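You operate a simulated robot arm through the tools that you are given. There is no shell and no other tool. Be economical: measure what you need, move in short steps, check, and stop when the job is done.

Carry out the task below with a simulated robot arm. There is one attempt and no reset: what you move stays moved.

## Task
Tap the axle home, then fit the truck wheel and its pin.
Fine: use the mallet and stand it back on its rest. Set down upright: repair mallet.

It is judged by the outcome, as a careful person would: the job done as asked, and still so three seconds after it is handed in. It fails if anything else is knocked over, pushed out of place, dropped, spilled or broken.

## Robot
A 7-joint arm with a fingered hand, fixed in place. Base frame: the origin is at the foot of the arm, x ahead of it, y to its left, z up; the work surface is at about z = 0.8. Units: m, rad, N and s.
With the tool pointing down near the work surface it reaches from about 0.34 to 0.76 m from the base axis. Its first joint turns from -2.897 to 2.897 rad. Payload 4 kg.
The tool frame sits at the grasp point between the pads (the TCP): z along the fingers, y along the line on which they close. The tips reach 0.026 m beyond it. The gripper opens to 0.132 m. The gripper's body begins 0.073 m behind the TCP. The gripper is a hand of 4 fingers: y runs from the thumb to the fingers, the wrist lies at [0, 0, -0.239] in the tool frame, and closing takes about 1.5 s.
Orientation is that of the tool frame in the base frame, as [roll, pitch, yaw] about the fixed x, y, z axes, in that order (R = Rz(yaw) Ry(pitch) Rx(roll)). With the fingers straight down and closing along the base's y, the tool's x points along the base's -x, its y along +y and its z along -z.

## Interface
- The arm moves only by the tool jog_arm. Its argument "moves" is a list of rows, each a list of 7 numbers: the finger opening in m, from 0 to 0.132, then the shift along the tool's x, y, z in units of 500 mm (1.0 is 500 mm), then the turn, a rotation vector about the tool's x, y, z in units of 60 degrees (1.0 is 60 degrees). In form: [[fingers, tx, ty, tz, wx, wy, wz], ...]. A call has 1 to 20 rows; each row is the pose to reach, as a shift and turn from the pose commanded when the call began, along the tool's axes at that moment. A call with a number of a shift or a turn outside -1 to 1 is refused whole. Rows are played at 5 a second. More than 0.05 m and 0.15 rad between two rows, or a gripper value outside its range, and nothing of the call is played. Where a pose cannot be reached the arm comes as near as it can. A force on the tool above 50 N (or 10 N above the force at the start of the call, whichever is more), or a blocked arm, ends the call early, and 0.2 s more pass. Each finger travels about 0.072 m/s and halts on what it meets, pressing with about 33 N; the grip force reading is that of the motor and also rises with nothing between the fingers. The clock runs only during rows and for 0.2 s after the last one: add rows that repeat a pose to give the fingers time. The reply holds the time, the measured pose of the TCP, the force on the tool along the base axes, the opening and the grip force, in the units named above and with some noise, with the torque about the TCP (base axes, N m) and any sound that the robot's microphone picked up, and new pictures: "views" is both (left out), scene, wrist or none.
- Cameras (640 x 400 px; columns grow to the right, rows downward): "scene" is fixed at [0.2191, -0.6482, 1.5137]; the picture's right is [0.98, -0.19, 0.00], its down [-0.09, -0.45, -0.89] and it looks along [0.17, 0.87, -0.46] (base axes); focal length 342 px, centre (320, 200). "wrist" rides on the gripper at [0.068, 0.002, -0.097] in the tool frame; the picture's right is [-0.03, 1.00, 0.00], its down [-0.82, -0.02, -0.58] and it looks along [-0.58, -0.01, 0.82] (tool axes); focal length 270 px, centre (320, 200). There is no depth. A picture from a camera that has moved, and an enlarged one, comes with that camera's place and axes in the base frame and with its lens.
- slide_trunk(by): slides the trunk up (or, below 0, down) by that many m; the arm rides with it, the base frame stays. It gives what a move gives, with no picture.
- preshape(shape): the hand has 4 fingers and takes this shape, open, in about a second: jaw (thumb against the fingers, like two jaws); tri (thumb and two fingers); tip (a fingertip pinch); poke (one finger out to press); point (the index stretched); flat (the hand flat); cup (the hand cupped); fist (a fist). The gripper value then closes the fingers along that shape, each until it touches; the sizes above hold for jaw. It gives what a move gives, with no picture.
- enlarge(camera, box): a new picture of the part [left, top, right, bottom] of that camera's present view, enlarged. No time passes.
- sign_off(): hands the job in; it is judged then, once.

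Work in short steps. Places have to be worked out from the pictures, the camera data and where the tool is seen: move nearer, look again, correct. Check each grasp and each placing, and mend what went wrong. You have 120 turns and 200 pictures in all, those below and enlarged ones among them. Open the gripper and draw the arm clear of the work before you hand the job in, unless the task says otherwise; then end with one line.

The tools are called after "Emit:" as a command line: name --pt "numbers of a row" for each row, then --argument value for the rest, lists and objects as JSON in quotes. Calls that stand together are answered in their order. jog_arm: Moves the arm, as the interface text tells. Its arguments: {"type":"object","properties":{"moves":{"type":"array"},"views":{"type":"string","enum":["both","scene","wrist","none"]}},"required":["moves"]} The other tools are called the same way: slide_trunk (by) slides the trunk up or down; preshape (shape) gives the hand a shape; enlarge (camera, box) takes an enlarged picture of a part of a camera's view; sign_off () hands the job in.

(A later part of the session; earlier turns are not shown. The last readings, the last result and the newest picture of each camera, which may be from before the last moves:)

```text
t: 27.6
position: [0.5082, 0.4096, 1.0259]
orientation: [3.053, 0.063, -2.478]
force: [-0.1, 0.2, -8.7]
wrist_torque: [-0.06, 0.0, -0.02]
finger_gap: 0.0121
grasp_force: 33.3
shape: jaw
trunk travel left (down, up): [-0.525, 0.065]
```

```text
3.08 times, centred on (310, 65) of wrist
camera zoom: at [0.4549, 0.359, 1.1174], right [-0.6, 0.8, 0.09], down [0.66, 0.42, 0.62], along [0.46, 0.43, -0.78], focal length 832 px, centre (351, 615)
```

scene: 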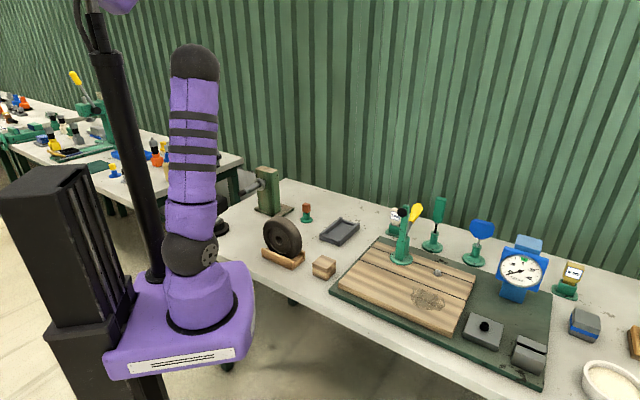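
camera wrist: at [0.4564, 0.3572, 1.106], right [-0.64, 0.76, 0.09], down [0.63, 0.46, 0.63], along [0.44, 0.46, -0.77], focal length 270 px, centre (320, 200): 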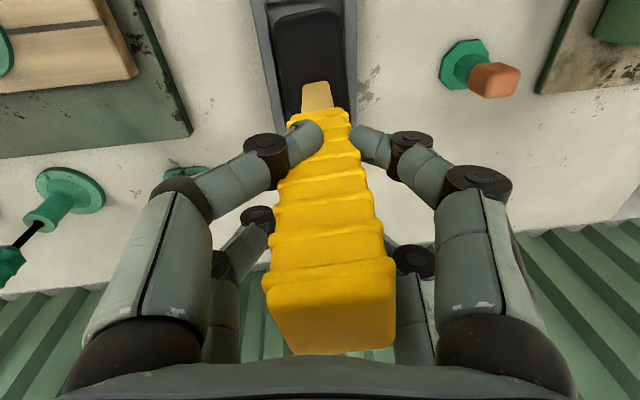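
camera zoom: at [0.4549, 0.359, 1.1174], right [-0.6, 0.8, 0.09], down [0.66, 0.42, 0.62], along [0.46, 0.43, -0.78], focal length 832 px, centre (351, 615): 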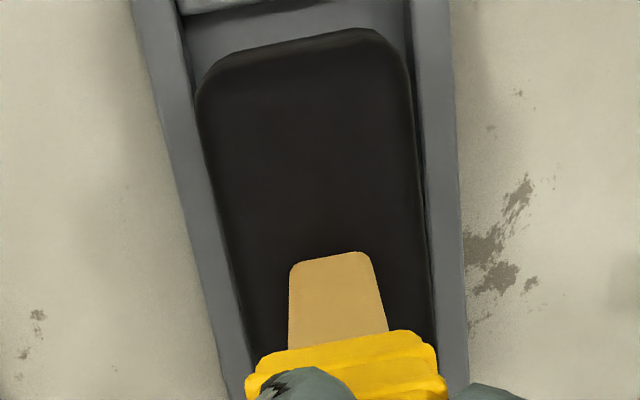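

The head is now parallel to the tray and within 2 mm of centre. I'll shift slightly and lower in small steps.

Emit:
jog_arm --pt "0 0.0044 0.0026 0 0 0 0" --pt "0 0.0055 0.0008 0.02 0 0 0" --pt "0 0.0061 -0.0003 0.032 0 0 0" --pt "0 0.0067 -0.0012 0.042 0 0 0" --pt "0 0.0067 -0.0012 0.042 0 0 0" --views "none"

Emit:
enlarge --camera "scene" --box '[310, 160, 370, 250]'

Emit:
enlarge --camera "wrist" --box '[230, 0, 390, 130]'

```text
t: 28.8
position: [0.5062, 0.4091, 1.0044]
orientation: [3.052, 0.064, -2.478]
force: [-0.3, 0.1, -7.9]
wrist_torque: [-0.01, 0.01, 0.0]
finger_gap: 0.0124
grasp_force: 33.0
shape: jaw
trunk travel left (down, up): [-0.525, 0.065]
```

```text
4.44 times, centred on (340, 205) of scene
camera zoom: at [0.2191, -0.6482, 1.5137], right [0.98, -0.19, 0.0], down [-0.09, -0.45, -0.89], along [0.17, 0.87, -0.46], focal length 1521 px, centre (231, 178)
```

zoom: 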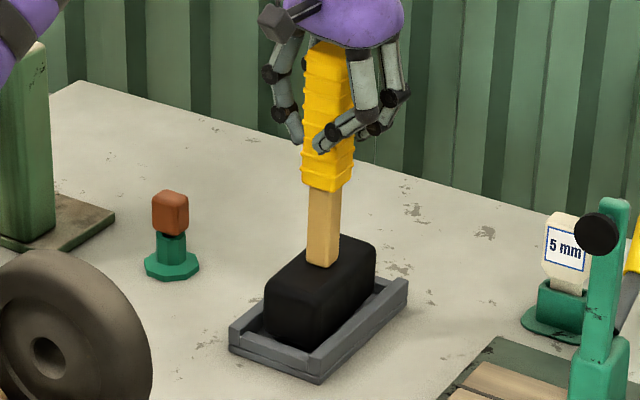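

```text
3.08 times, centred on (310, 65) of wrist
camera zoom: at [0.4529, 0.3584, 1.0964], right [-0.6, 0.8, 0.09], down [0.66, 0.42, 0.62], along [0.46, 0.43, -0.78], focal length 832 px, centre (351, 615)
```

zoom: 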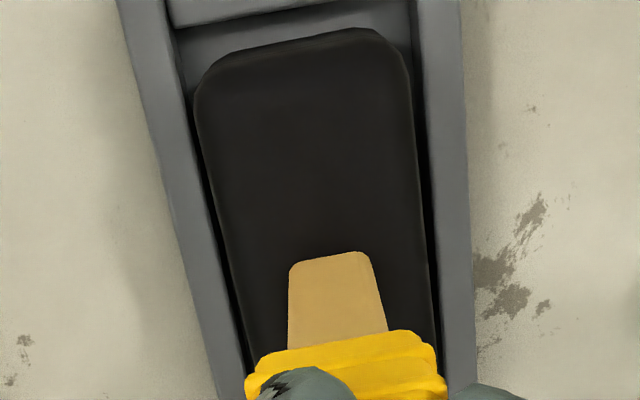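

The head has entered the tray freely. I'll continue down a few millimetres to touch the floor.

Emit:
jog_arm --pt "0 0.0003 -0.0005 0.005 0 0 0" --pt "0 0.0006 -0.001 0.01 0 0 0" --pt "0 0.0006 -0.001 0.01 0 0 0" --views "none"

```text
t: 29.6
position: [0.5058, 0.4095, 1.0006]
orientation: [3.052, 0.066, -2.477]
force: [-0.1, 1.1, -0.9]
wrist_torque: [-0.13, 0.01, -0.01]
finger_gap: 0.0123
grasp_force: 33.4
shape: jaw
trunk travel left (down, up): [-0.525, 0.065]
```

The weight is now on the tray floor. I'll open the fingers gradually.

Emit:
jog_arm --pt "0.02 0 0 0 0 0 0" --pt "0.04 0 0 0 0 0 0" --pt "0.06 0 0 0 0 0 0" --pt "0.08 0 0 0 0 0 0" --pt "0.1 0 0 0 0 0 0" --pt "0.132 0 0 0 0 0 0" --pt "0.132 0 0 0 0 0 0" --pt "0.132 0 0 0 0 0 0" --pt "0.132 0 0 0 0 0 0"

Emit:
enlarge --camera "scene" --box '[310, 160, 370, 250]'

```text
t: 31.6
position: [0.5063, 0.4084, 0.9996]
orientation: [3.052, 0.066, -2.476]
force: [0.0, -0.2, -0.3]
wrist_torque: [-0.01, 0.02, 0.03]
finger_gap: 0.1319
grasp_force: 0.2
shape: jaw
trunk travel left (down, up): [-0.525, 0.065]
camera wrist: at [0.4525, 0.3584, 1.0915], right [-0.6, 0.8, 0.09], down [0.66, 0.42, 0.63], along [0.46, 0.43, -0.78], focal length 270 px, centre (320, 200)
```

scene: 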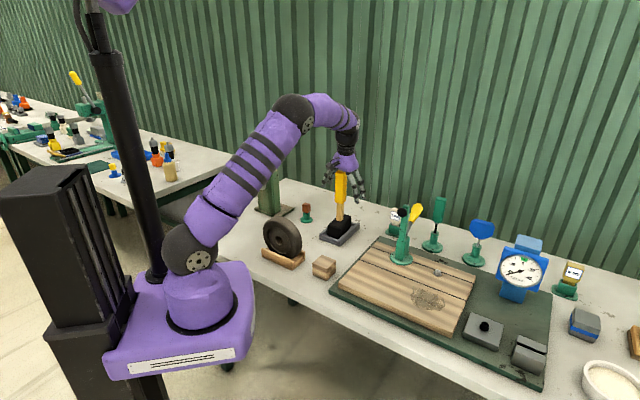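
wrist: 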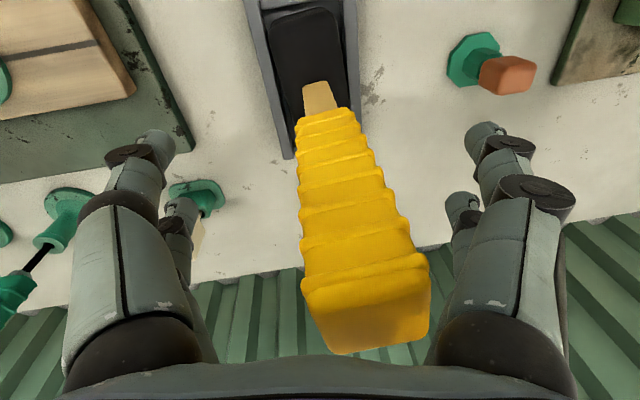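

```text
4.44 times, centred on (340, 205) of scene
camera zoom: at [0.2191, -0.6482, 1.5137], right [0.98, -0.19, 0.0], down [-0.09, -0.45, -0.89], along [0.17, 0.87, -0.46], focal length 1521 px, centre (231, 178)
```

zoom: 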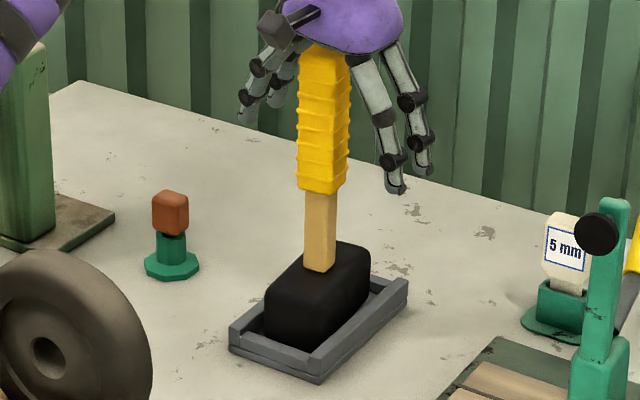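

The mallet stands in its rest, upright. I'll retreat straight up, level the hand, and then look at the wheel.

Emit:
jog_arm --pt "0.132 -0.005 0.007 -0.08 0 0 0" --pt "0.132 -0.01 0.015 -0.16 0 0 0" --pt "0.132 -0.016 0.023 -0.25 0 0 0" --pt "0.132 -0.02 0.03 -0.33 0.04 0.03 -0.055" --pt "0.132 -0.02 0.03 -0.33 0.085 0.063 -0.115" --pt "0.132 -0.02 0.03 -0.33 0.085 0.063 -0.115" --views "scene"

```text
t: 33.0
position: [0.5049, 0.4089, 1.1657]
orientation: [-3.137, 0.005, -2.353]
force: [0.2, -0.3, 1.2]
wrist_torque: [-0.04, -0.01, 0.01]
finger_gap: 0.132
grasp_force: 0.0
shape: jaw
trunk travel left (down, up): [-0.525, 0.065]
```

scene: 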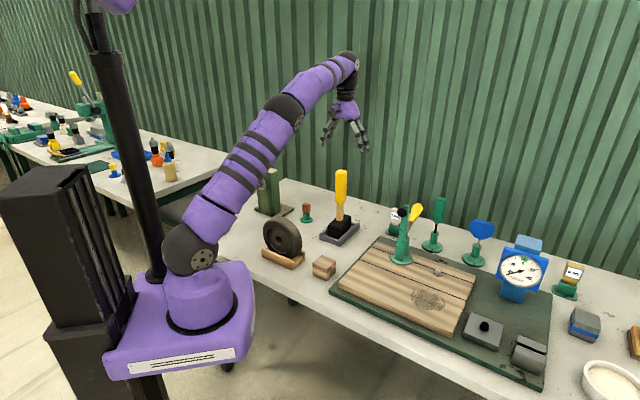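

Emit:
jog_arm --pt "0.132 0.09 0.03 0.005 0 0 0" --pt "0.132 0.18 0.06 0.01 0 0 0" --pt "0.132 0.27 0.09 0.015 0 0 0" --pt "0.132 0.36 0.12 0.02 0 0 0" --pt "0.132 0.45 0.15 0.025 0 0 0" --pt "0.132 0.543 0.178 0.03 0 0 0" --pt "0.132 0.543 0.178 0.03 0 0 0" --views "wrist"

Emit:
enlarge --camera "scene" --box '[240, 200, 330, 280]'

```text
t: 34.5
position: [0.2503, 0.2803, 1.1494]
orientation: [-3.136, 0.003, -2.355]
force: [-0.3, -0.3, 0.2]
wrist_torque: [0.01, -0.04, 0.0]
finger_gap: 0.1319
grasp_force: 0.1
shape: jaw
trunk travel left (down, up): [-0.525, 0.065]
camera wrist: at [0.1999, 0.2333, 1.2459], right [-0.69, 0.72, 0.0], down [0.59, 0.56, 0.58], along [0.42, 0.4, -0.81], focal length 270 px, centre (320, 200)
```

wrist: 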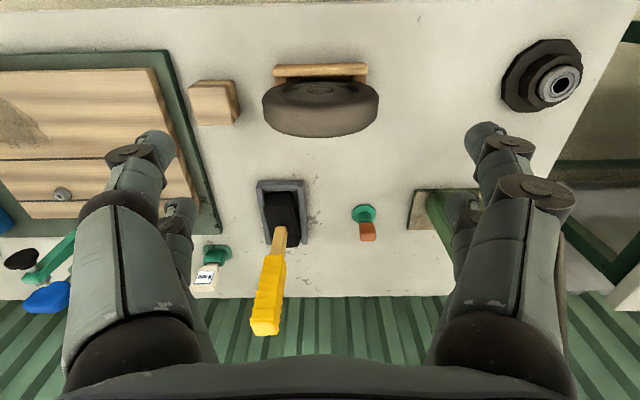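

```text
5.00 times, centred on (285, 240) of scene
camera zoom: at [0.2191, -0.6482, 1.5137], right [0.98, -0.19, 0.0], down [-0.09, -0.45, -0.89], along [0.17, 0.87, -0.46], focal length 1711 px, centre (495, 0)
```

zoom: 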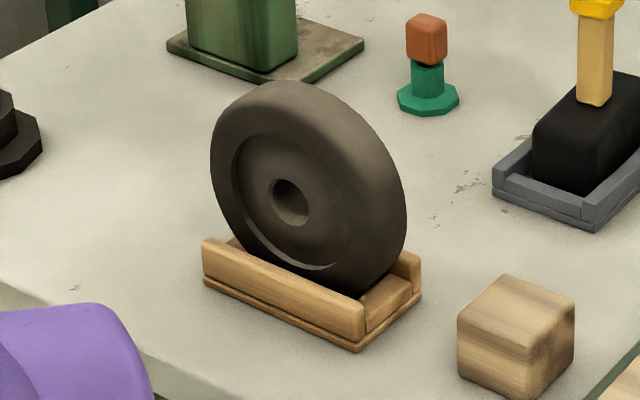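

Emit:
enlarge --camera "wrist" --box '[250, 50, 390, 150]'

```text
4.00 times, centred on (320, 100) of wrist
camera zoom: at [0.1999, 0.2333, 1.2459], right [-0.69, 0.72, 0.0], down [0.59, 0.56, 0.58], along [0.42, 0.4, -0.81], focal length 1081 px, centre (320, 600)
```

zoom: 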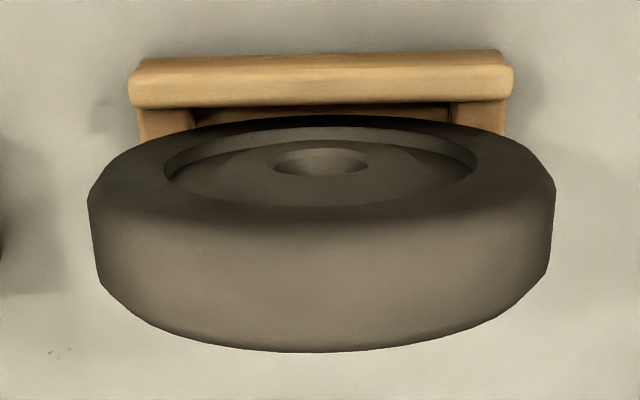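

The wheel is about 0.154 m across, too wide to span, and about 0.038 m thick. Its centre is near (0.271, 0.301, 0.891) and its axis is parallel to the axle. I'll turn the hand 90° so it closes along the wheel axis and grips the rim from above.

Emit:
jog_arm --pt "0.132 -0.01 0 0 0 0 0.13" --pt "0.132 -0.02 0 0 0 0 0.26" --pt "0.132 -0.03 0 0 0 0 0.39" --pt "0.132 -0.04 0 0 0 0 0.52" --pt "0.132 -0.05 0 0 0 0 0.65" --pt "0.132 -0.0585 0 0 0 0 0.75" --pt "0.132 -0.0585 0 0 0 0 0.75" --views "none"

Emit:
jog_arm --pt "0.132 0 0 0 0 0 0.13" --pt "0.132 0 0 0 0 0 0.26" --pt "0.132 0 0 0 0 0 0.39" --pt "0.132 0 0 0 0 0 0.52" --pt "0.132 0 0 0 0 0 0.65" --pt "0.132 0 0 0 0 0 0.75" --pt "0.132 0 0 0 0 0 0.75"

```text
t: 36.1
position: [0.2708, 0.3, 1.1487]
orientation: [-3.141, 0.008, -3.14]
force: [-0.1, -0.7, 1.1]
wrist_torque: [-0.02, -0.01, -0.01]
finger_gap: 0.1321
grasp_force: 0.1
shape: jaw
trunk travel left (down, up): [-0.525, 0.065]
```

```text
t: 37.8
position: [0.2705, 0.2991, 1.1504]
orientation: [3.138, 0.005, 2.358]
force: [0.0, 0.6, 0.3]
wrist_torque: [0.01, -0.02, 0.0]
finger_gap: 0.1318
grasp_force: 0.0
shape: jaw
trunk travel left (down, up): [-0.525, 0.065]
camera wrist: at [0.2238, 0.3501, 1.2459], right [0.72, 0.69, 0.0], down [0.56, -0.59, 0.58], along [0.4, -0.42, -0.81], focal length 270 px, centre (320, 200)
```

scene: 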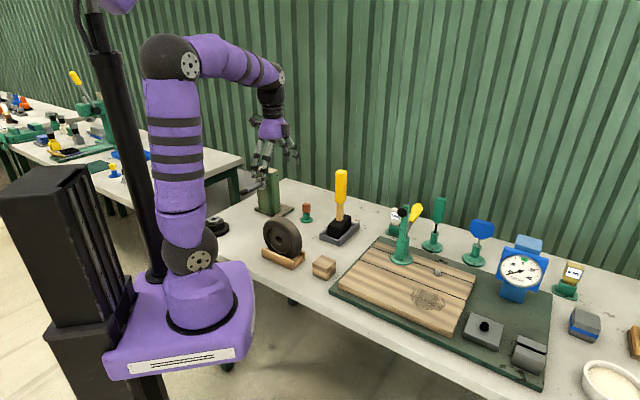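
wrist: 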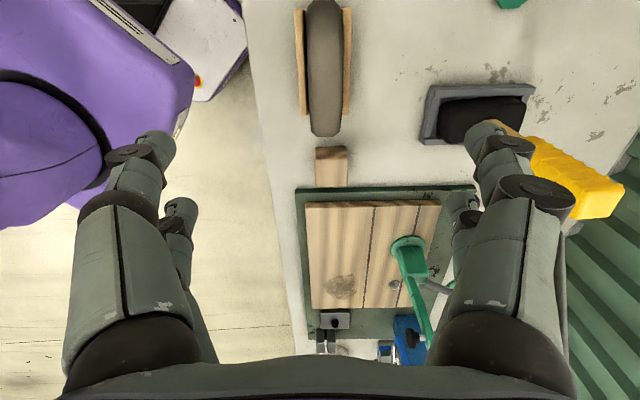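

The hand is aligned over the wheel. I'll descend to grip the upper rim with the TCP at z 0.95.

Emit:
jog_arm --pt "0.132 0 0.004 0.09 0 0 0" --pt "0.132 0 0.004 0.18 0 0 0" --pt "0.132 0 0.004 0.27 0 0 0" --pt "0.132 0 0.004 0.34 0 0 0" --pt "0.132 0 0.004 0.4 0 0 0" --pt "0.132 0 0.004 0.4 0 0 0" --views "wrist"

Emit:
enlarge --camera "scene" --box '[230, 170, 340, 280]'

```text
t: 39.1
position: [0.2741, 0.2994, 0.9478]
orientation: [3.14, 0.004, 2.358]
force: [-0.7, 0.1, -0.1]
wrist_torque: [-0.02, 0.02, -0.01]
finger_gap: 0.1318
grasp_force: 0.2
shape: jaw
trunk travel left (down, up): [-0.525, 0.065]
camera wrist: at [0.2262, 0.3506, 1.0446], right [0.72, 0.69, 0.0], down [0.56, -0.59, 0.58], along [0.4, -0.42, -0.81], focal length 270 px, centre (320, 200)
```

wrist: 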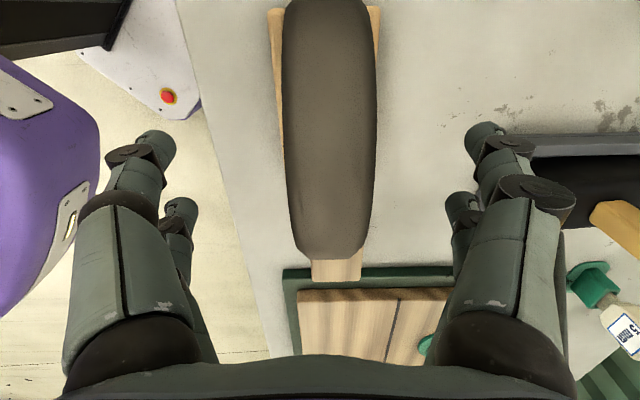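

```text
3.64 times, centred on (285, 225) of scene
camera zoom: at [0.2191, -0.6482, 1.5137], right [0.98, -0.19, 0.0], down [-0.09, -0.45, -0.89], along [0.17, 0.87, -0.46], focal length 1245 px, centre (447, 109)
```

zoom: 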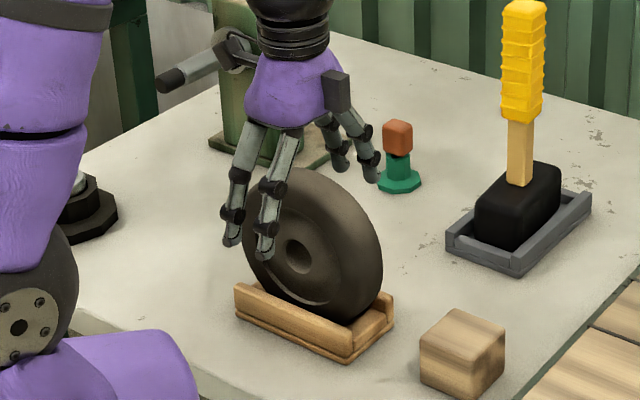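

Emit:
jog_arm --pt "0.11 0 0.006 0 0 0 0" --pt "0.08 0 0.006 0 0 0 0" --pt "0.05 0 0.006 0 0 0 0" --pt "0.02 0 0.006 0 0 0 0" --pt "0 0 0.006 0 0 0 0" --pt "0 0 0.006 0 0 0 0" --pt "0 0 0.006 0 0 0 0" --pt "0 0 0.006 0 0 0 0" --views "wrist"

Emit:
enlarge --camera "scene" --box '[230, 170, 340, 280]'

```text
t: 41.0
position: [0.2752, 0.3017, 0.9489]
orientation: [3.138, 0.006, 2.357]
force: [0.4, 0.3, -1.0]
wrist_torque: [0.0, 0.0, 0.04]
finger_gap: 0.0292
grasp_force: 33.0
shape: jaw
trunk travel left (down, up): [-0.525, 0.065]
camera wrist: at [0.2284, 0.353, 1.0452], right [0.72, 0.69, 0.0], down [0.56, -0.59, 0.58], along [0.4, -0.42, -0.81], focal length 270 px, centre (320, 200)
```

wrist: 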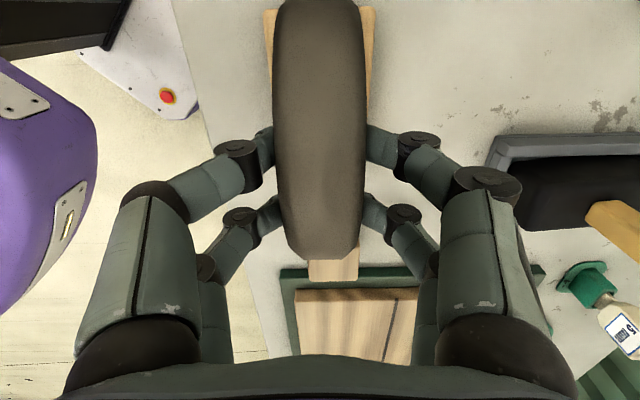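

```text
3.64 times, centred on (285, 225) of scene
camera zoom: at [0.2191, -0.6482, 1.5137], right [0.98, -0.19, 0.0], down [-0.09, -0.45, -0.89], along [0.17, 0.87, -0.46], focal length 1245 px, centre (447, 109)
```

zoom: 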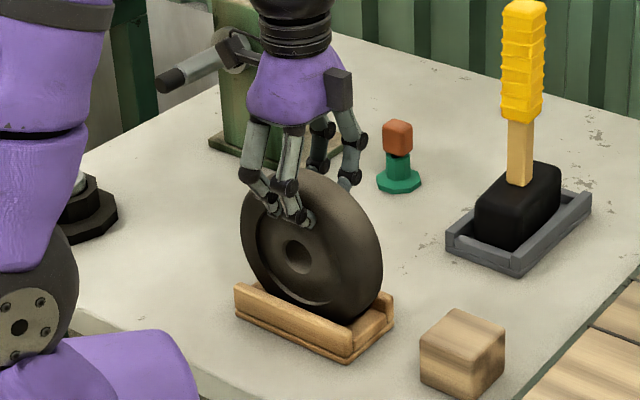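

The fingertips sit in the rim recess, a secure hold. I'll lift 0.06 m and check.

Emit:
jog_arm --pt "0 0 0 -0.03 0 0 0" --pt "0 0 0 -0.07 0 0 0" --pt "0 0 0 -0.12 0 0 0" --pt "0 0 0 -0.12 0 0 0" --views "scene"

Emit:
enlarge --camera "scene" --box '[230, 150, 340, 280]'

```text
t: 42.0
position: [0.2752, 0.3017, 1.009]
orientation: [3.138, 0.005, 2.358]
force: [-1.0, 0.5, -5.4]
wrist_torque: [0.0, -0.04, 0.0]
finger_gap: 0.0293
grasp_force: 33.4
shape: jaw
trunk travel left (down, up): [-0.525, 0.065]
```

scene: 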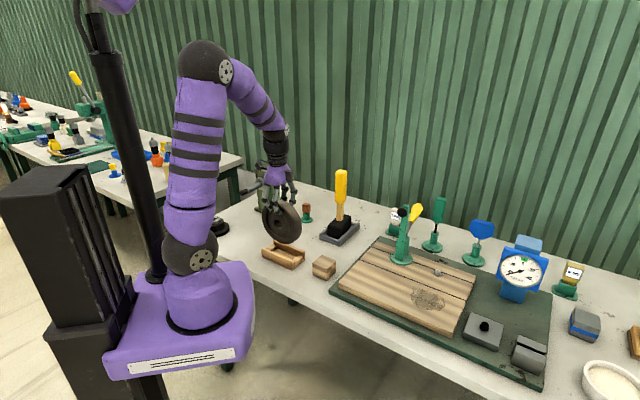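

```text
3.08 times, centred on (285, 215) of scene
camera zoom: at [0.2191, -0.6482, 1.5137], right [0.98, -0.19, 0.0], down [-0.09, -0.45, -0.89], along [0.17, 0.87, -0.46], focal length 1053 px, centre (428, 154)
```

zoom: 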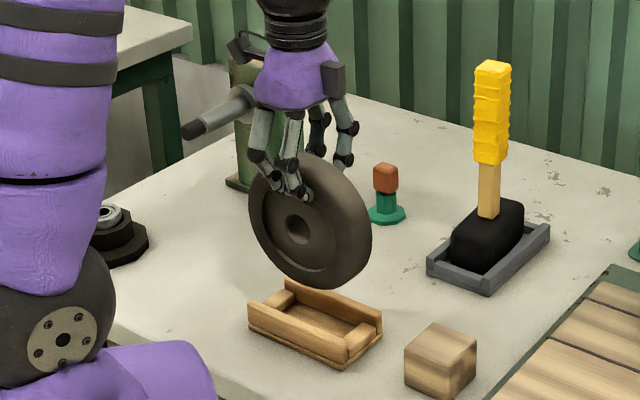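

The wheel's hub is at z ≈ 0.946, already axle height. I'll carry it sideways to sit in front of the axle tip.

Emit:
jog_arm --pt "0 0.08 0.0 0 0 0 0" --pt "0 0.16 0.0 0 0 0 0" --pt "0 0.24 0.0 0 0 0 0" --pt "0 0.32 0.005 0 0 0 0" --pt "0 0.4 0.01 0 0 0 0" --pt "0 0.46 0.015 0 0 0 0" --pt "0 0.502 0.02 0 0 0 0" --pt "0 0.502 0.02 0 0 0 0"

Emit:
enlarge --camera "scene" --box '[200, 130, 320, 240]'

```text
t: 43.8
position: [0.1039, 0.4867, 1.0095]
orientation: [3.14, 0.004, 2.358]
force: [0.4, -0.2, -5.6]
wrist_torque: [-0.03, 0.01, -0.02]
finger_gap: 0.0293
grasp_force: 33.9
shape: jaw
trunk travel left (down, up): [-0.525, 0.065]
camera wrist: at [0.0571, 0.5378, 1.1053], right [0.72, 0.69, 0.0], down [0.56, -0.59, 0.58], along [0.4, -0.42, -0.81], focal length 270 px, centre (320, 200)
```

scene: 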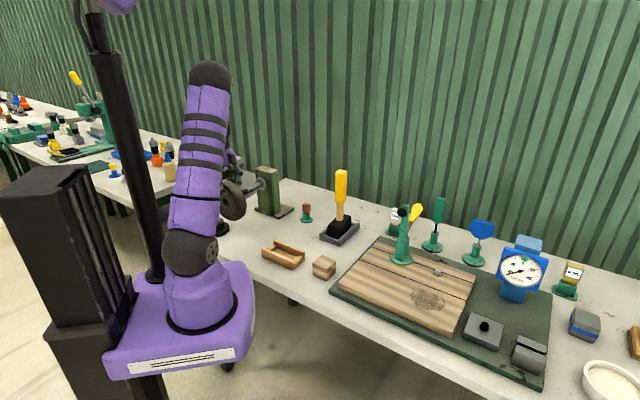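
wrist: 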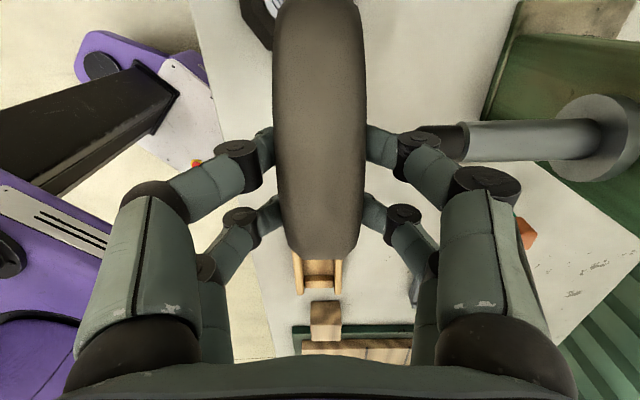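

```text
3.64 times, centred on (260, 185) of scene
camera zoom: at [0.2191, -0.6482, 1.5137], right [0.98, -0.19, 0.0], down [-0.09, -0.45, -0.89], along [0.17, 0.87, -0.46], focal length 1245 px, centre (538, 254)
```

zoom: 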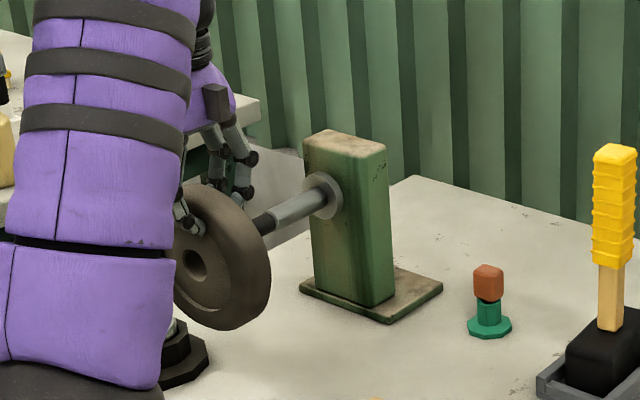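

The wheel hangs in line with the axle. I'll enlarge to compare hub centre and axle axis closely.

Emit:
enlarge --camera "scene" --box '[230, 165, 290, 225]'

Emit:
enlarge --camera "wrist" --box '[400, 80, 640, 230]'

```text
6.67 times, centred on (260, 195) of scene
camera zoom: at [0.2191, -0.6482, 1.5137], right [0.98, -0.19, 0.0], down [-0.09, -0.45, -0.89], along [0.17, 0.87, -0.46], focal length 2282 px, centre (720, 233)
```

zoom: 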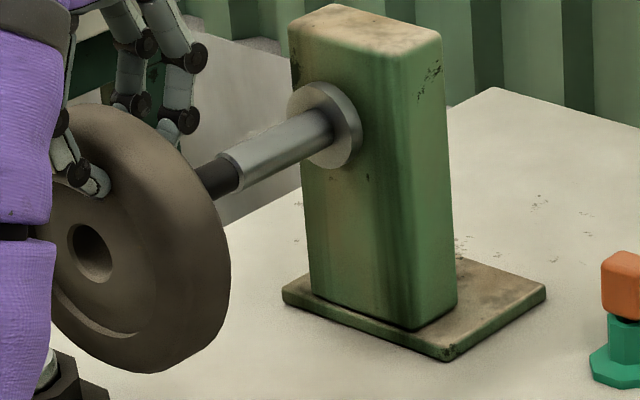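

```text
2.67 times, centred on (520, 155) of wrist
camera zoom: at [0.0571, 0.5378, 1.1053], right [0.72, 0.69, 0.0], down [0.56, -0.59, 0.58], along [0.4, -0.42, -0.81], focal length 721 px, centre (-213, 320)
```

zoom: 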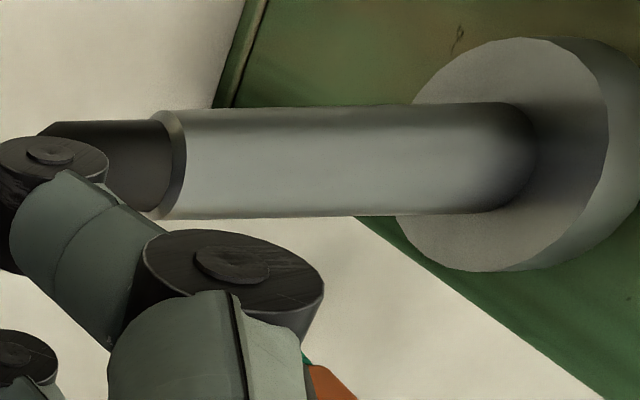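

The axle's line passes about 8 mm above the hub centre, so I'll raise the wheel 8 mm and compare again.

Emit:
jog_arm --pt "0 0 0 -0.016 0 0 0" --pt "0 0 0 -0.016 0 0 0" --views "none"

Emit:
enlarge --camera "scene" --box '[230, 165, 290, 225]'

```text
t: 44.4
position: [0.1036, 0.4869, 1.016]
orientation: [3.139, 0.006, 2.358]
force: [0.2, -0.1, -5.4]
wrist_torque: [-0.04, 0.02, 0.0]
finger_gap: 0.0289
grasp_force: 33.5
shape: jaw
trunk travel left (down, up): [-0.525, 0.065]
```

```text
6.67 times, centred on (260, 195) of scene
camera zoom: at [0.2191, -0.6482, 1.5137], right [0.98, -0.19, 0.0], down [-0.09, -0.45, -0.89], along [0.17, 0.87, -0.46], focal length 2282 px, centre (720, 233)
```

zoom: 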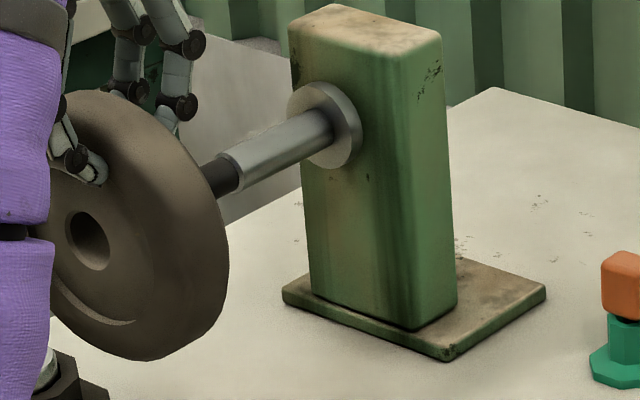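

Emit:
jog_arm --pt "0 0 0.03 -0.004 0 0 0" --pt "0 0 0.06 -0.004 0 0 0" --pt "0 0 0.08 -0.004 0 0 0" --pt "0 0 0.1 -0.004 0 0 0" --pt "0 0 0.115 -0.004 0 0 0" --pt "0 0 0.115 -0.004 0 0 0" --views "wrist"

Emit:
enlarge --camera "scene" --box '[230, 165, 290, 225]'

```text
t: 45.8
position: [0.1452, 0.5279, 1.0191]
orientation: [3.138, 0.005, 2.357]
force: [0.0, 0.7, -4.8]
wrist_torque: [-0.03, 0.0, 0.0]
finger_gap: 0.029
grasp_force: 33.2
shape: jaw
trunk travel left (down, up): [-0.525, 0.065]
camera wrist: at [0.0981, 0.5788, 1.1153], right [0.72, 0.69, 0.0], down [0.56, -0.59, 0.58], along [0.4, -0.42, -0.81], focal length 270 px, centre (320, 200)
```

wrist: 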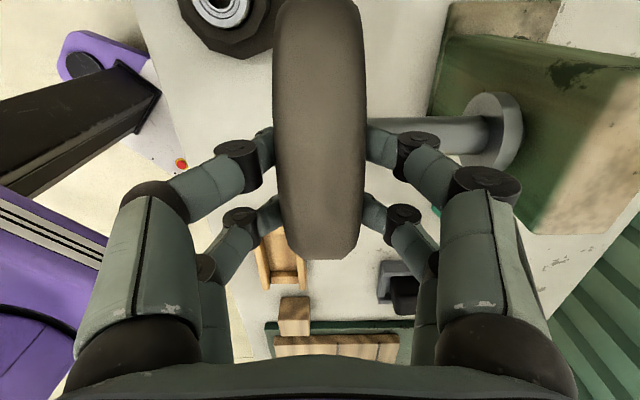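

```text
6.67 times, centred on (260, 195) of scene
camera zoom: at [0.2191, -0.6482, 1.5137], right [0.98, -0.19, 0.0], down [-0.09, -0.45, -0.89], along [0.17, 0.87, -0.46], focal length 2282 px, centre (720, 233)
```

zoom: 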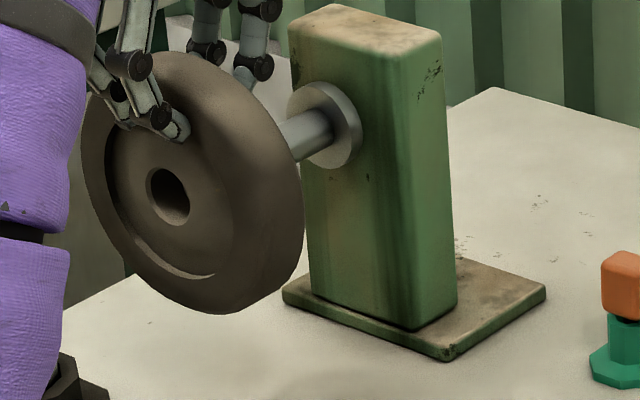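

The hub is over the tip with no force. I'll lower 2 mm and keep sliding on.

Emit:
jog_arm --pt "0 0 0.0 0.004 0 0 0" --pt "0 0 0.02 0.004 0 0 0" --pt "0 0 0.04 0.004 0 0 0" --pt "0 0 0.06 0.004 0 0 0" --pt "0 0 0.06 0.004 0 0 0" --views "none"

Emit:
enlarge --camera "scene" --box '[230, 165, 290, 225]'

```text
t: 47.0
position: [0.1649, 0.5503, 1.017]
orientation: [3.137, 0.005, 2.358]
force: [0.0, 0.4, -5.2]
wrist_torque: [-0.05, 0.01, -0.02]
finger_gap: 0.029
grasp_force: 32.7
shape: jaw
trunk travel left (down, up): [-0.525, 0.065]
```

```text
6.67 times, centred on (260, 195) of scene
camera zoom: at [0.2191, -0.6482, 1.5137], right [0.98, -0.19, 0.0], down [-0.09, -0.45, -0.89], along [0.17, 0.87, -0.46], focal length 2282 px, centre (720, 233)
```

zoom: 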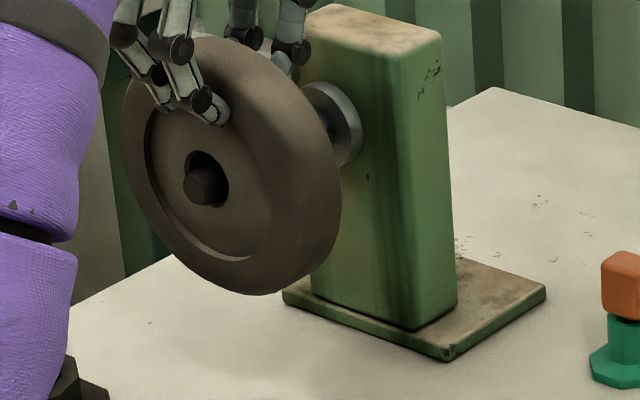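

The tip shows through the hub. I'll continue toward the flange, stopping about 2 cm short so the rear fingers can open.

Emit:
jog_arm --pt "0 0 0.02 0 0 0 0" --pt "0 0 0.04 0 0 0 0" --pt "0 0 0.06 0 0 0 0" --pt "0 0 0.08 0 0 0 0" --pt "0 0 0.08 0 0 0 0" --views "wrist"

Emit:
enlarge --camera "scene" --box '[230, 165, 290, 225]'

```text
t: 48.1
position: [0.1943, 0.5778, 1.0163]
orientation: [3.138, 0.005, 2.359]
force: [1.0, 0.5, -5.2]
wrist_torque: [-0.01, -0.01, 0.02]
finger_gap: 0.0289
grasp_force: 33.2
shape: jaw
trunk travel left (down, up): [-0.525, 0.065]
camera wrist: at [0.1469, 0.6287, 1.1128], right [0.72, 0.69, 0.0], down [0.56, -0.59, 0.58], along [0.4, -0.42, -0.81], focal length 270 px, centre (320, 200)
```

wrist: 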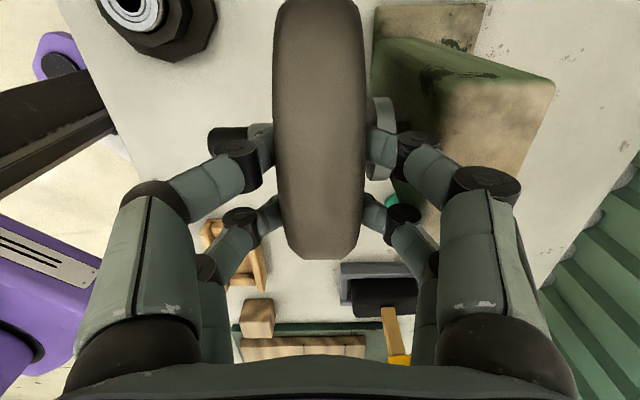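

```text
6.67 times, centred on (260, 195) of scene
camera zoom: at [0.2191, -0.6482, 1.5137], right [0.98, -0.19, 0.0], down [-0.09, -0.45, -0.89], along [0.17, 0.87, -0.46], focal length 2282 px, centre (720, 233)
```

zoom: 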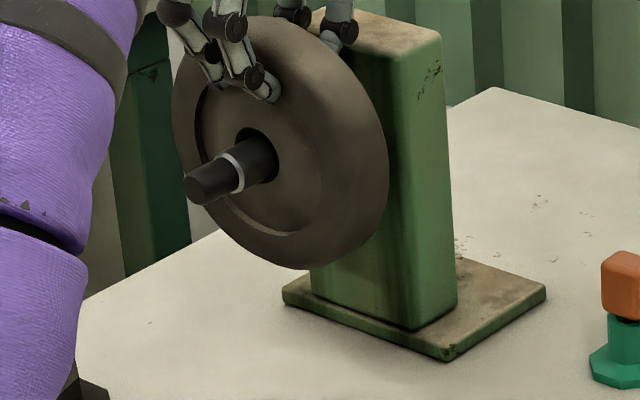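

The shaft is well through the hub. I'll lower the wheel a few millimetres so it rests on the axle before letting go.

Emit:
jog_arm --pt "0 0 0 0.003 0 0 0" --pt "0 0 0 0.006 0 0 0" --pt "0 0 0 0.009 0 0 0" --pt "0 0 0 0.009 0 0 0" --views "none"

```text
t: 49.1
position: [0.1936, 0.5788, 1.0125]
orientation: [3.136, 0.004, 2.359]
force: [0.5, 0.1, -0.2]
wrist_torque: [0.0, 0.01, -0.03]
finger_gap: 0.0292
grasp_force: 33.0
shape: jaw
trunk travel left (down, up): [-0.525, 0.065]
```

The weight is now on the axle. I'll open just enough to clear the rim.

Emit:
jog_arm --pt "0.035 0 0 0 0 0 0" --pt "0.045 0 0 0 0 0 0" --pt "0.055 0 0 0 0 0 0" --pt "0.062 0 0 0 0 0 0" --pt "0.062 0 0 0 0 0 0" --pt "0.062 0 0 0 0 0 0" --views "wrist"

Emit:
enlarge --camera "scene" --box '[230, 150, 300, 220]'

```text
t: 50.5
position: [0.1948, 0.5782, 1.0125]
orientation: [3.136, 0.006, 2.359]
force: [-0.2, 0.0, -0.5]
wrist_torque: [-0.01, -0.01, 0.01]
finger_gap: 0.0613
grasp_force: 0.0
shape: jaw
trunk travel left (down, up): [-0.525, 0.065]
camera wrist: at [0.1472, 0.6284, 1.1088], right [0.72, 0.69, 0.0], down [0.56, -0.59, 0.58], along [0.4, -0.42, -0.81], focal length 270 px, centre (320, 200)
```

wrist: 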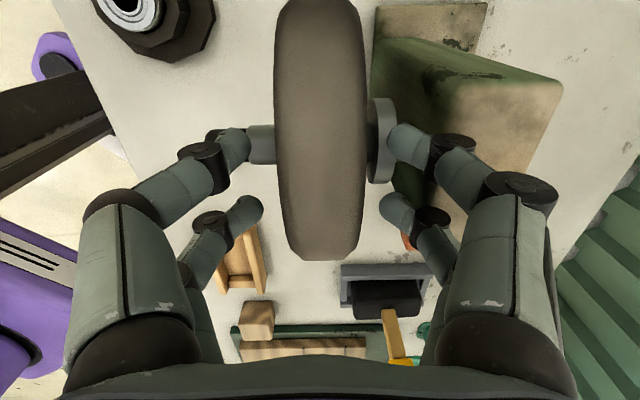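

```text
5.71 times, centred on (265, 185) of scene
camera zoom: at [0.2191, -0.6482, 1.5137], right [0.98, -0.19, 0.0], down [-0.09, -0.45, -0.89], along [0.17, 0.87, -0.46], focal length 1956 px, centre (634, 286)
```

zoom: 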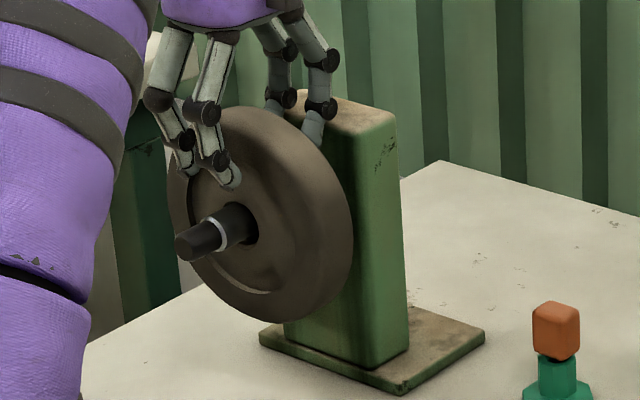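

The wheel hangs on the axle. I'll raise the hand, move back in front of the wheel, and close the fingers to push the wheel up to the flange.

Emit:
jog_arm --pt "0.062 0 0 -0.06 0 0 0" --pt "0.062 0 0 -0.14 0 0 0" --pt "0.03 0 -0.06 -0.2 0 0 0" --pt "0 0 -0.13 -0.2 0 0 0" --pt "0 0 -0.2 -0.2 0 0 0" --pt "0 0 -0.2 -0.2 0 0 0" --pt "0 0 -0.2 -0.2 0 0 0" --pt "0 0 -0.2 -0.2 0 0 0"

Emit:
enlarge --camera "scene" --box '[230, 150, 300, 220]'

```text
t: 52.4
position: [0.1232, 0.5059, 1.1122]
orientation: [3.137, 0.004, 2.359]
force: [0.1, 0.1, -0.2]
wrist_torque: [-0.01, -0.01, 0.03]
finger_gap: 0.0
grasp_force: 33.2
shape: jaw
trunk travel left (down, up): [-0.525, 0.065]
camera wrist: at [0.076, 0.5567, 1.2082], right [0.72, 0.69, 0.0], down [0.56, -0.59, 0.58], along [0.4, -0.42, -0.81], focal length 270 px, centre (320, 200)
```

scene: 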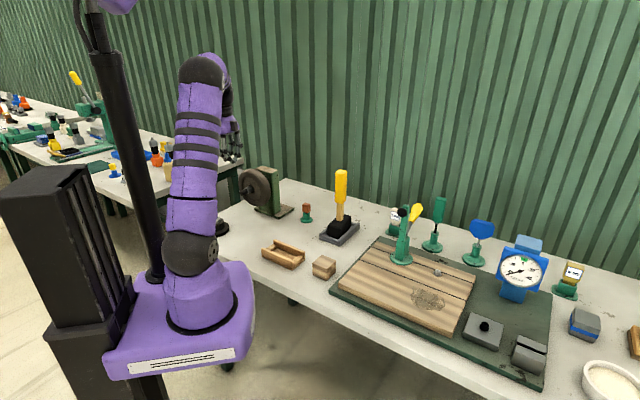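
wrist: 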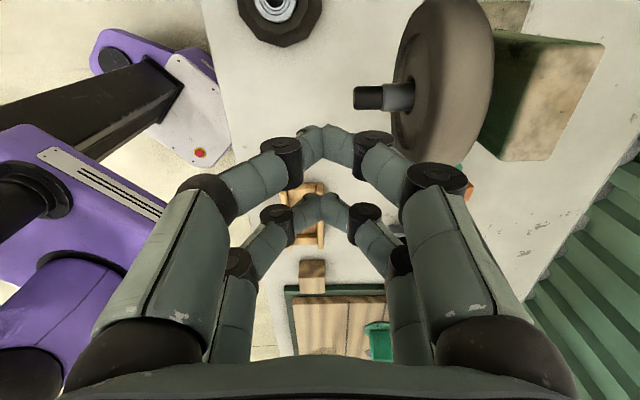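

```text
5.71 times, centred on (265, 185) of scene
camera zoom: at [0.2191, -0.6482, 1.5137], right [0.98, -0.19, 0.0], down [-0.09, -0.45, -0.89], along [0.17, 0.87, -0.46], focal length 1956 px, centre (634, 286)
```

zoom: 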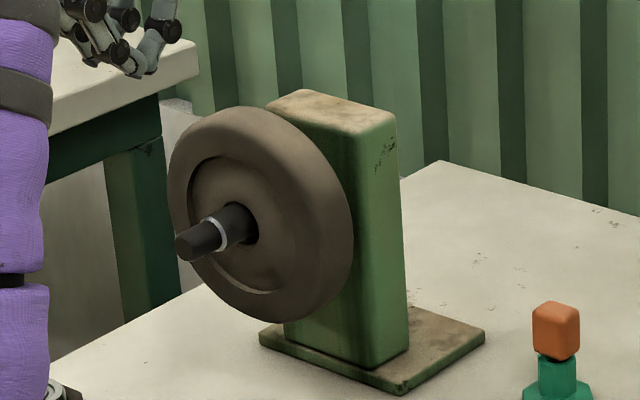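

The closed knuckles bulge in this orientation. Instead I'll turn the hand back 90°, so that the fingers straddle the axle and push both sides of the hub evenly.

Emit:
jog_arm --pt "0.02 0 -0.01 -0.02 0 0 -0.13" --pt "0.04 0 -0.02 -0.02 0 0 -0.26" --pt "0.062 0 -0.02 -0.02 0 0 -0.39" --pt "0.062 0 -0.02 -0.02 0 0 -0.52" --pt "0.062 0 -0.02 -0.02 0 0 -0.65" --pt "0.062 0 -0.02 -0.02 0 0 -0.75" --pt "0.062 0 -0.02 -0.02 0 0 -0.75" --views "none"

Emit:
jog_arm --pt "0.062 0 0 0 0 0 -0.13" --pt "0.062 0 0 0 0 0 -0.26" --pt "0.062 0 0 0 0 0 -0.39" --pt "0.062 0 0 0 0 0 -0.52" --pt "0.062 0 0 0 0 0 -0.65" --pt "0.062 0 0 0 0 0 -0.75" --pt "0.062 0 0 0 0 0 -0.75" --views "wrist"

```text
t: 54.0
position: [0.1172, 0.4996, 1.1216]
orientation: [-3.14, 0.007, -3.138]
force: [-0.1, -0.5, 1.0]
wrist_torque: [-0.01, 0.01, -0.02]
finger_gap: 0.0616
grasp_force: 0.1
shape: jaw
trunk travel left (down, up): [-0.525, 0.065]
```

```text
t: 55.5
position: [0.116, 0.5005, 1.1228]
orientation: [-3.138, 0.003, -2.352]
force: [0.2, 0.6, -0.1]
wrist_torque: [-0.04, -0.01, 0.0]
finger_gap: 0.0614
grasp_force: 0.1
shape: jaw
trunk travel left (down, up): [-0.525, 0.065]
camera wrist: at [0.0668, 0.4536, 1.2183], right [-0.69, 0.72, 0.0], down [0.59, 0.57, 0.58], along [0.42, 0.4, -0.81], focal length 270 px, centre (320, 200)
```

wrist: 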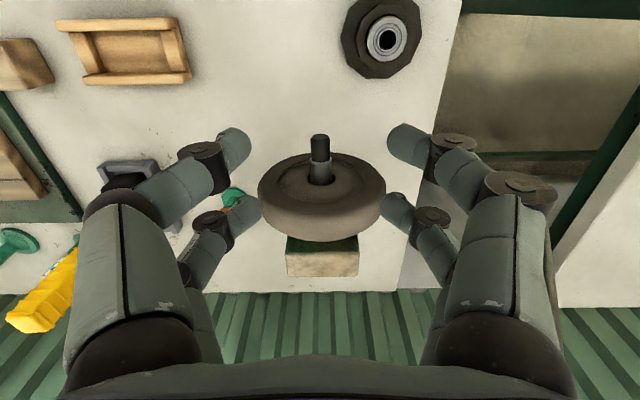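

The axle tip is centred between the fingers. I'll descend to put the fingertips either side of the axle.

Emit:
jog_arm --pt "0.062 0 0 0.09 0 0 0" --pt "0.062 0 0 0.18 0 0 0" --pt "0.062 0 0 0.26 0 0 0" --pt "0.062 0 0 0.33 0 0 0" --pt "0.062 0 0 0.33 0 0 0" --views "wrist"

Emit:
enlarge --camera "scene" --box '[210, 150, 300, 240]'

```text
t: 56.8
position: [0.1181, 0.5002, 0.9571]
orientation: [-3.138, 0.004, -2.354]
force: [-0.5, 0.9, 0.6]
wrist_torque: [0.01, 0.01, 0.02]
finger_gap: 0.0616
grasp_force: 0.1
shape: jaw
trunk travel left (down, up): [-0.525, 0.065]
camera wrist: at [0.0686, 0.4532, 1.0534], right [-0.69, 0.72, 0.0], down [0.59, 0.56, 0.58], along [0.42, 0.4, -0.81], focal length 270 px, centre (320, 200)
```

wrist: 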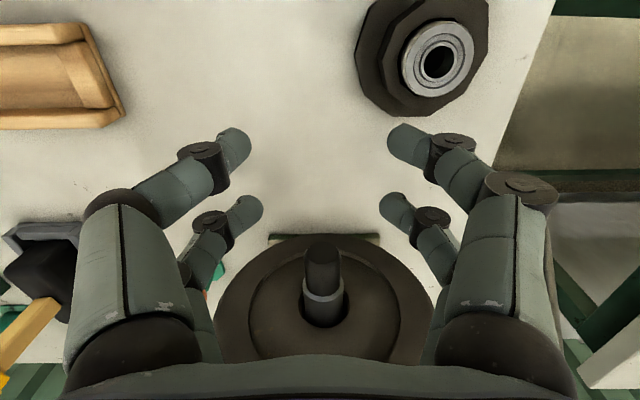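

```text
4.44 times, centred on (255, 195) of scene
camera zoom: at [0.2191, -0.6482, 1.5137], right [0.98, -0.19, 0.0], down [-0.09, -0.45, -0.89], along [0.17, 0.87, -0.46], focal length 1521 px, centre (609, 222)
```

zoom: 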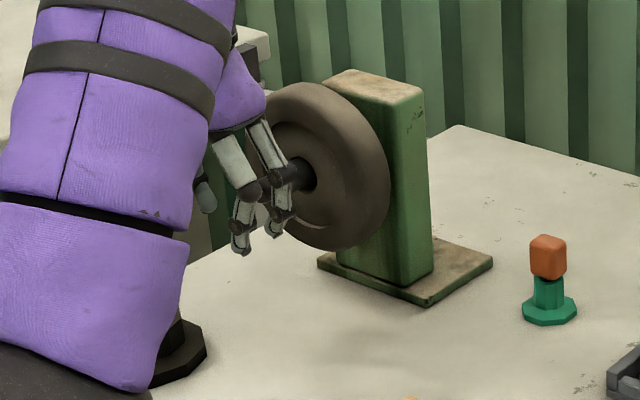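

I'll advance along the axle in small steps, pushing the wheel toward the flange.

Emit:
jog_arm --pt "0.062 -0.04 0 0 0 0 0" --pt "0.062 -0.08 0 0 0 0 0" --pt "0.062 -0.1 0 0 0 0 0" --pt "0.062 -0.115 0 0 0 0 0" --pt "0.062 -0.13 0 0 0 0 0" --pt "0.062 -0.13 0 0 0 0 0" --views "wrist"

Emit:
enlarge --camera "scene" --box '[230, 150, 300, 220]'

```text
t: 58.1
position: [0.1637, 0.5455, 0.9579]
orientation: [-3.136, 0.003, -2.355]
force: [-1.5, -0.3, 0.5]
wrist_torque: [0.08, -0.05, 0.01]
finger_gap: 0.0617
grasp_force: 0.1
shape: jaw
trunk travel left (down, up): [-0.525, 0.065]
camera wrist: at [0.1141, 0.4996, 1.054], right [-0.69, 0.72, -0.01], down [0.59, 0.56, 0.58], along [0.42, 0.4, -0.81], focal length 270 px, centre (320, 200)
```

wrist: 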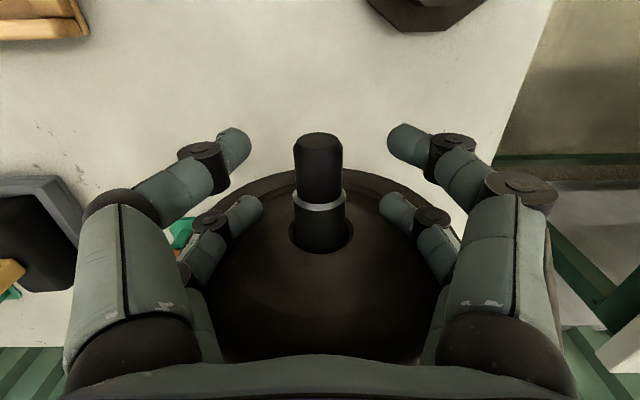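

```text
5.71 times, centred on (265, 185) of scene
camera zoom: at [0.2191, -0.6482, 1.5137], right [0.98, -0.19, 0.0], down [-0.09, -0.45, -0.89], along [0.17, 0.87, -0.46], focal length 1956 px, centre (634, 286)
```

zoom: 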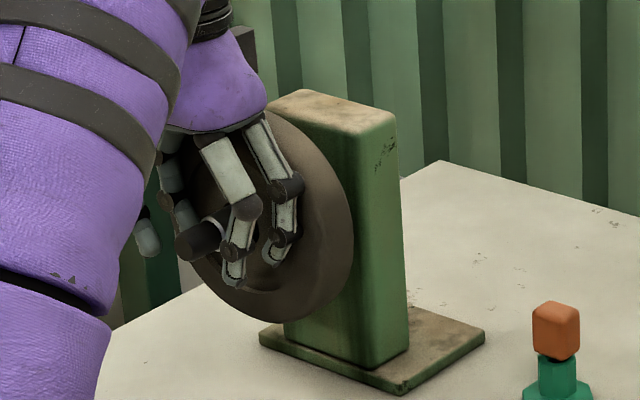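

Light contact now. I'll push on in small steps and watch the force.

Emit:
jog_arm --pt "0.062 -0.015 0 0 0 0 0" --pt "0.062 -0.025 0 0 0 0 0" --pt "0.062 -0.035 0 0 0 0 0" --pt "0.062 -0.045 0 0 0 0 0" --pt "0.062 -0.045 0 0 0 0 0" --views "none"

Emit:
enlarge --camera "scene" --box '[230, 150, 300, 220]'

```text
t: 59.4
position: [0.1747, 0.5585, 0.9588]
orientation: [-3.134, -0.002, -2.35]
force: [-27.4, -33.3, 0.6]
wrist_torque: [0.62, -0.52, -0.42]
finger_gap: 0.0617
grasp_force: 0.1
shape: jaw
trunk travel left (down, up): [-0.525, 0.065]
```

```text
5.71 times, centred on (265, 185) of scene
camera zoom: at [0.2191, -0.6482, 1.5137], right [0.98, -0.19, 0.0], down [-0.09, -0.45, -0.89], along [0.17, 0.87, -0.46], focal length 1956 px, centre (634, 286)
```

zoom: 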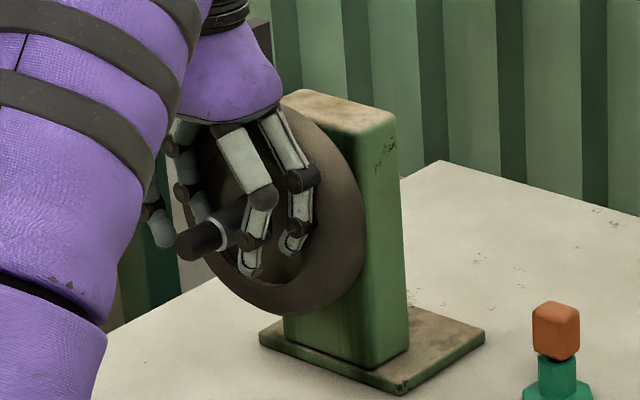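

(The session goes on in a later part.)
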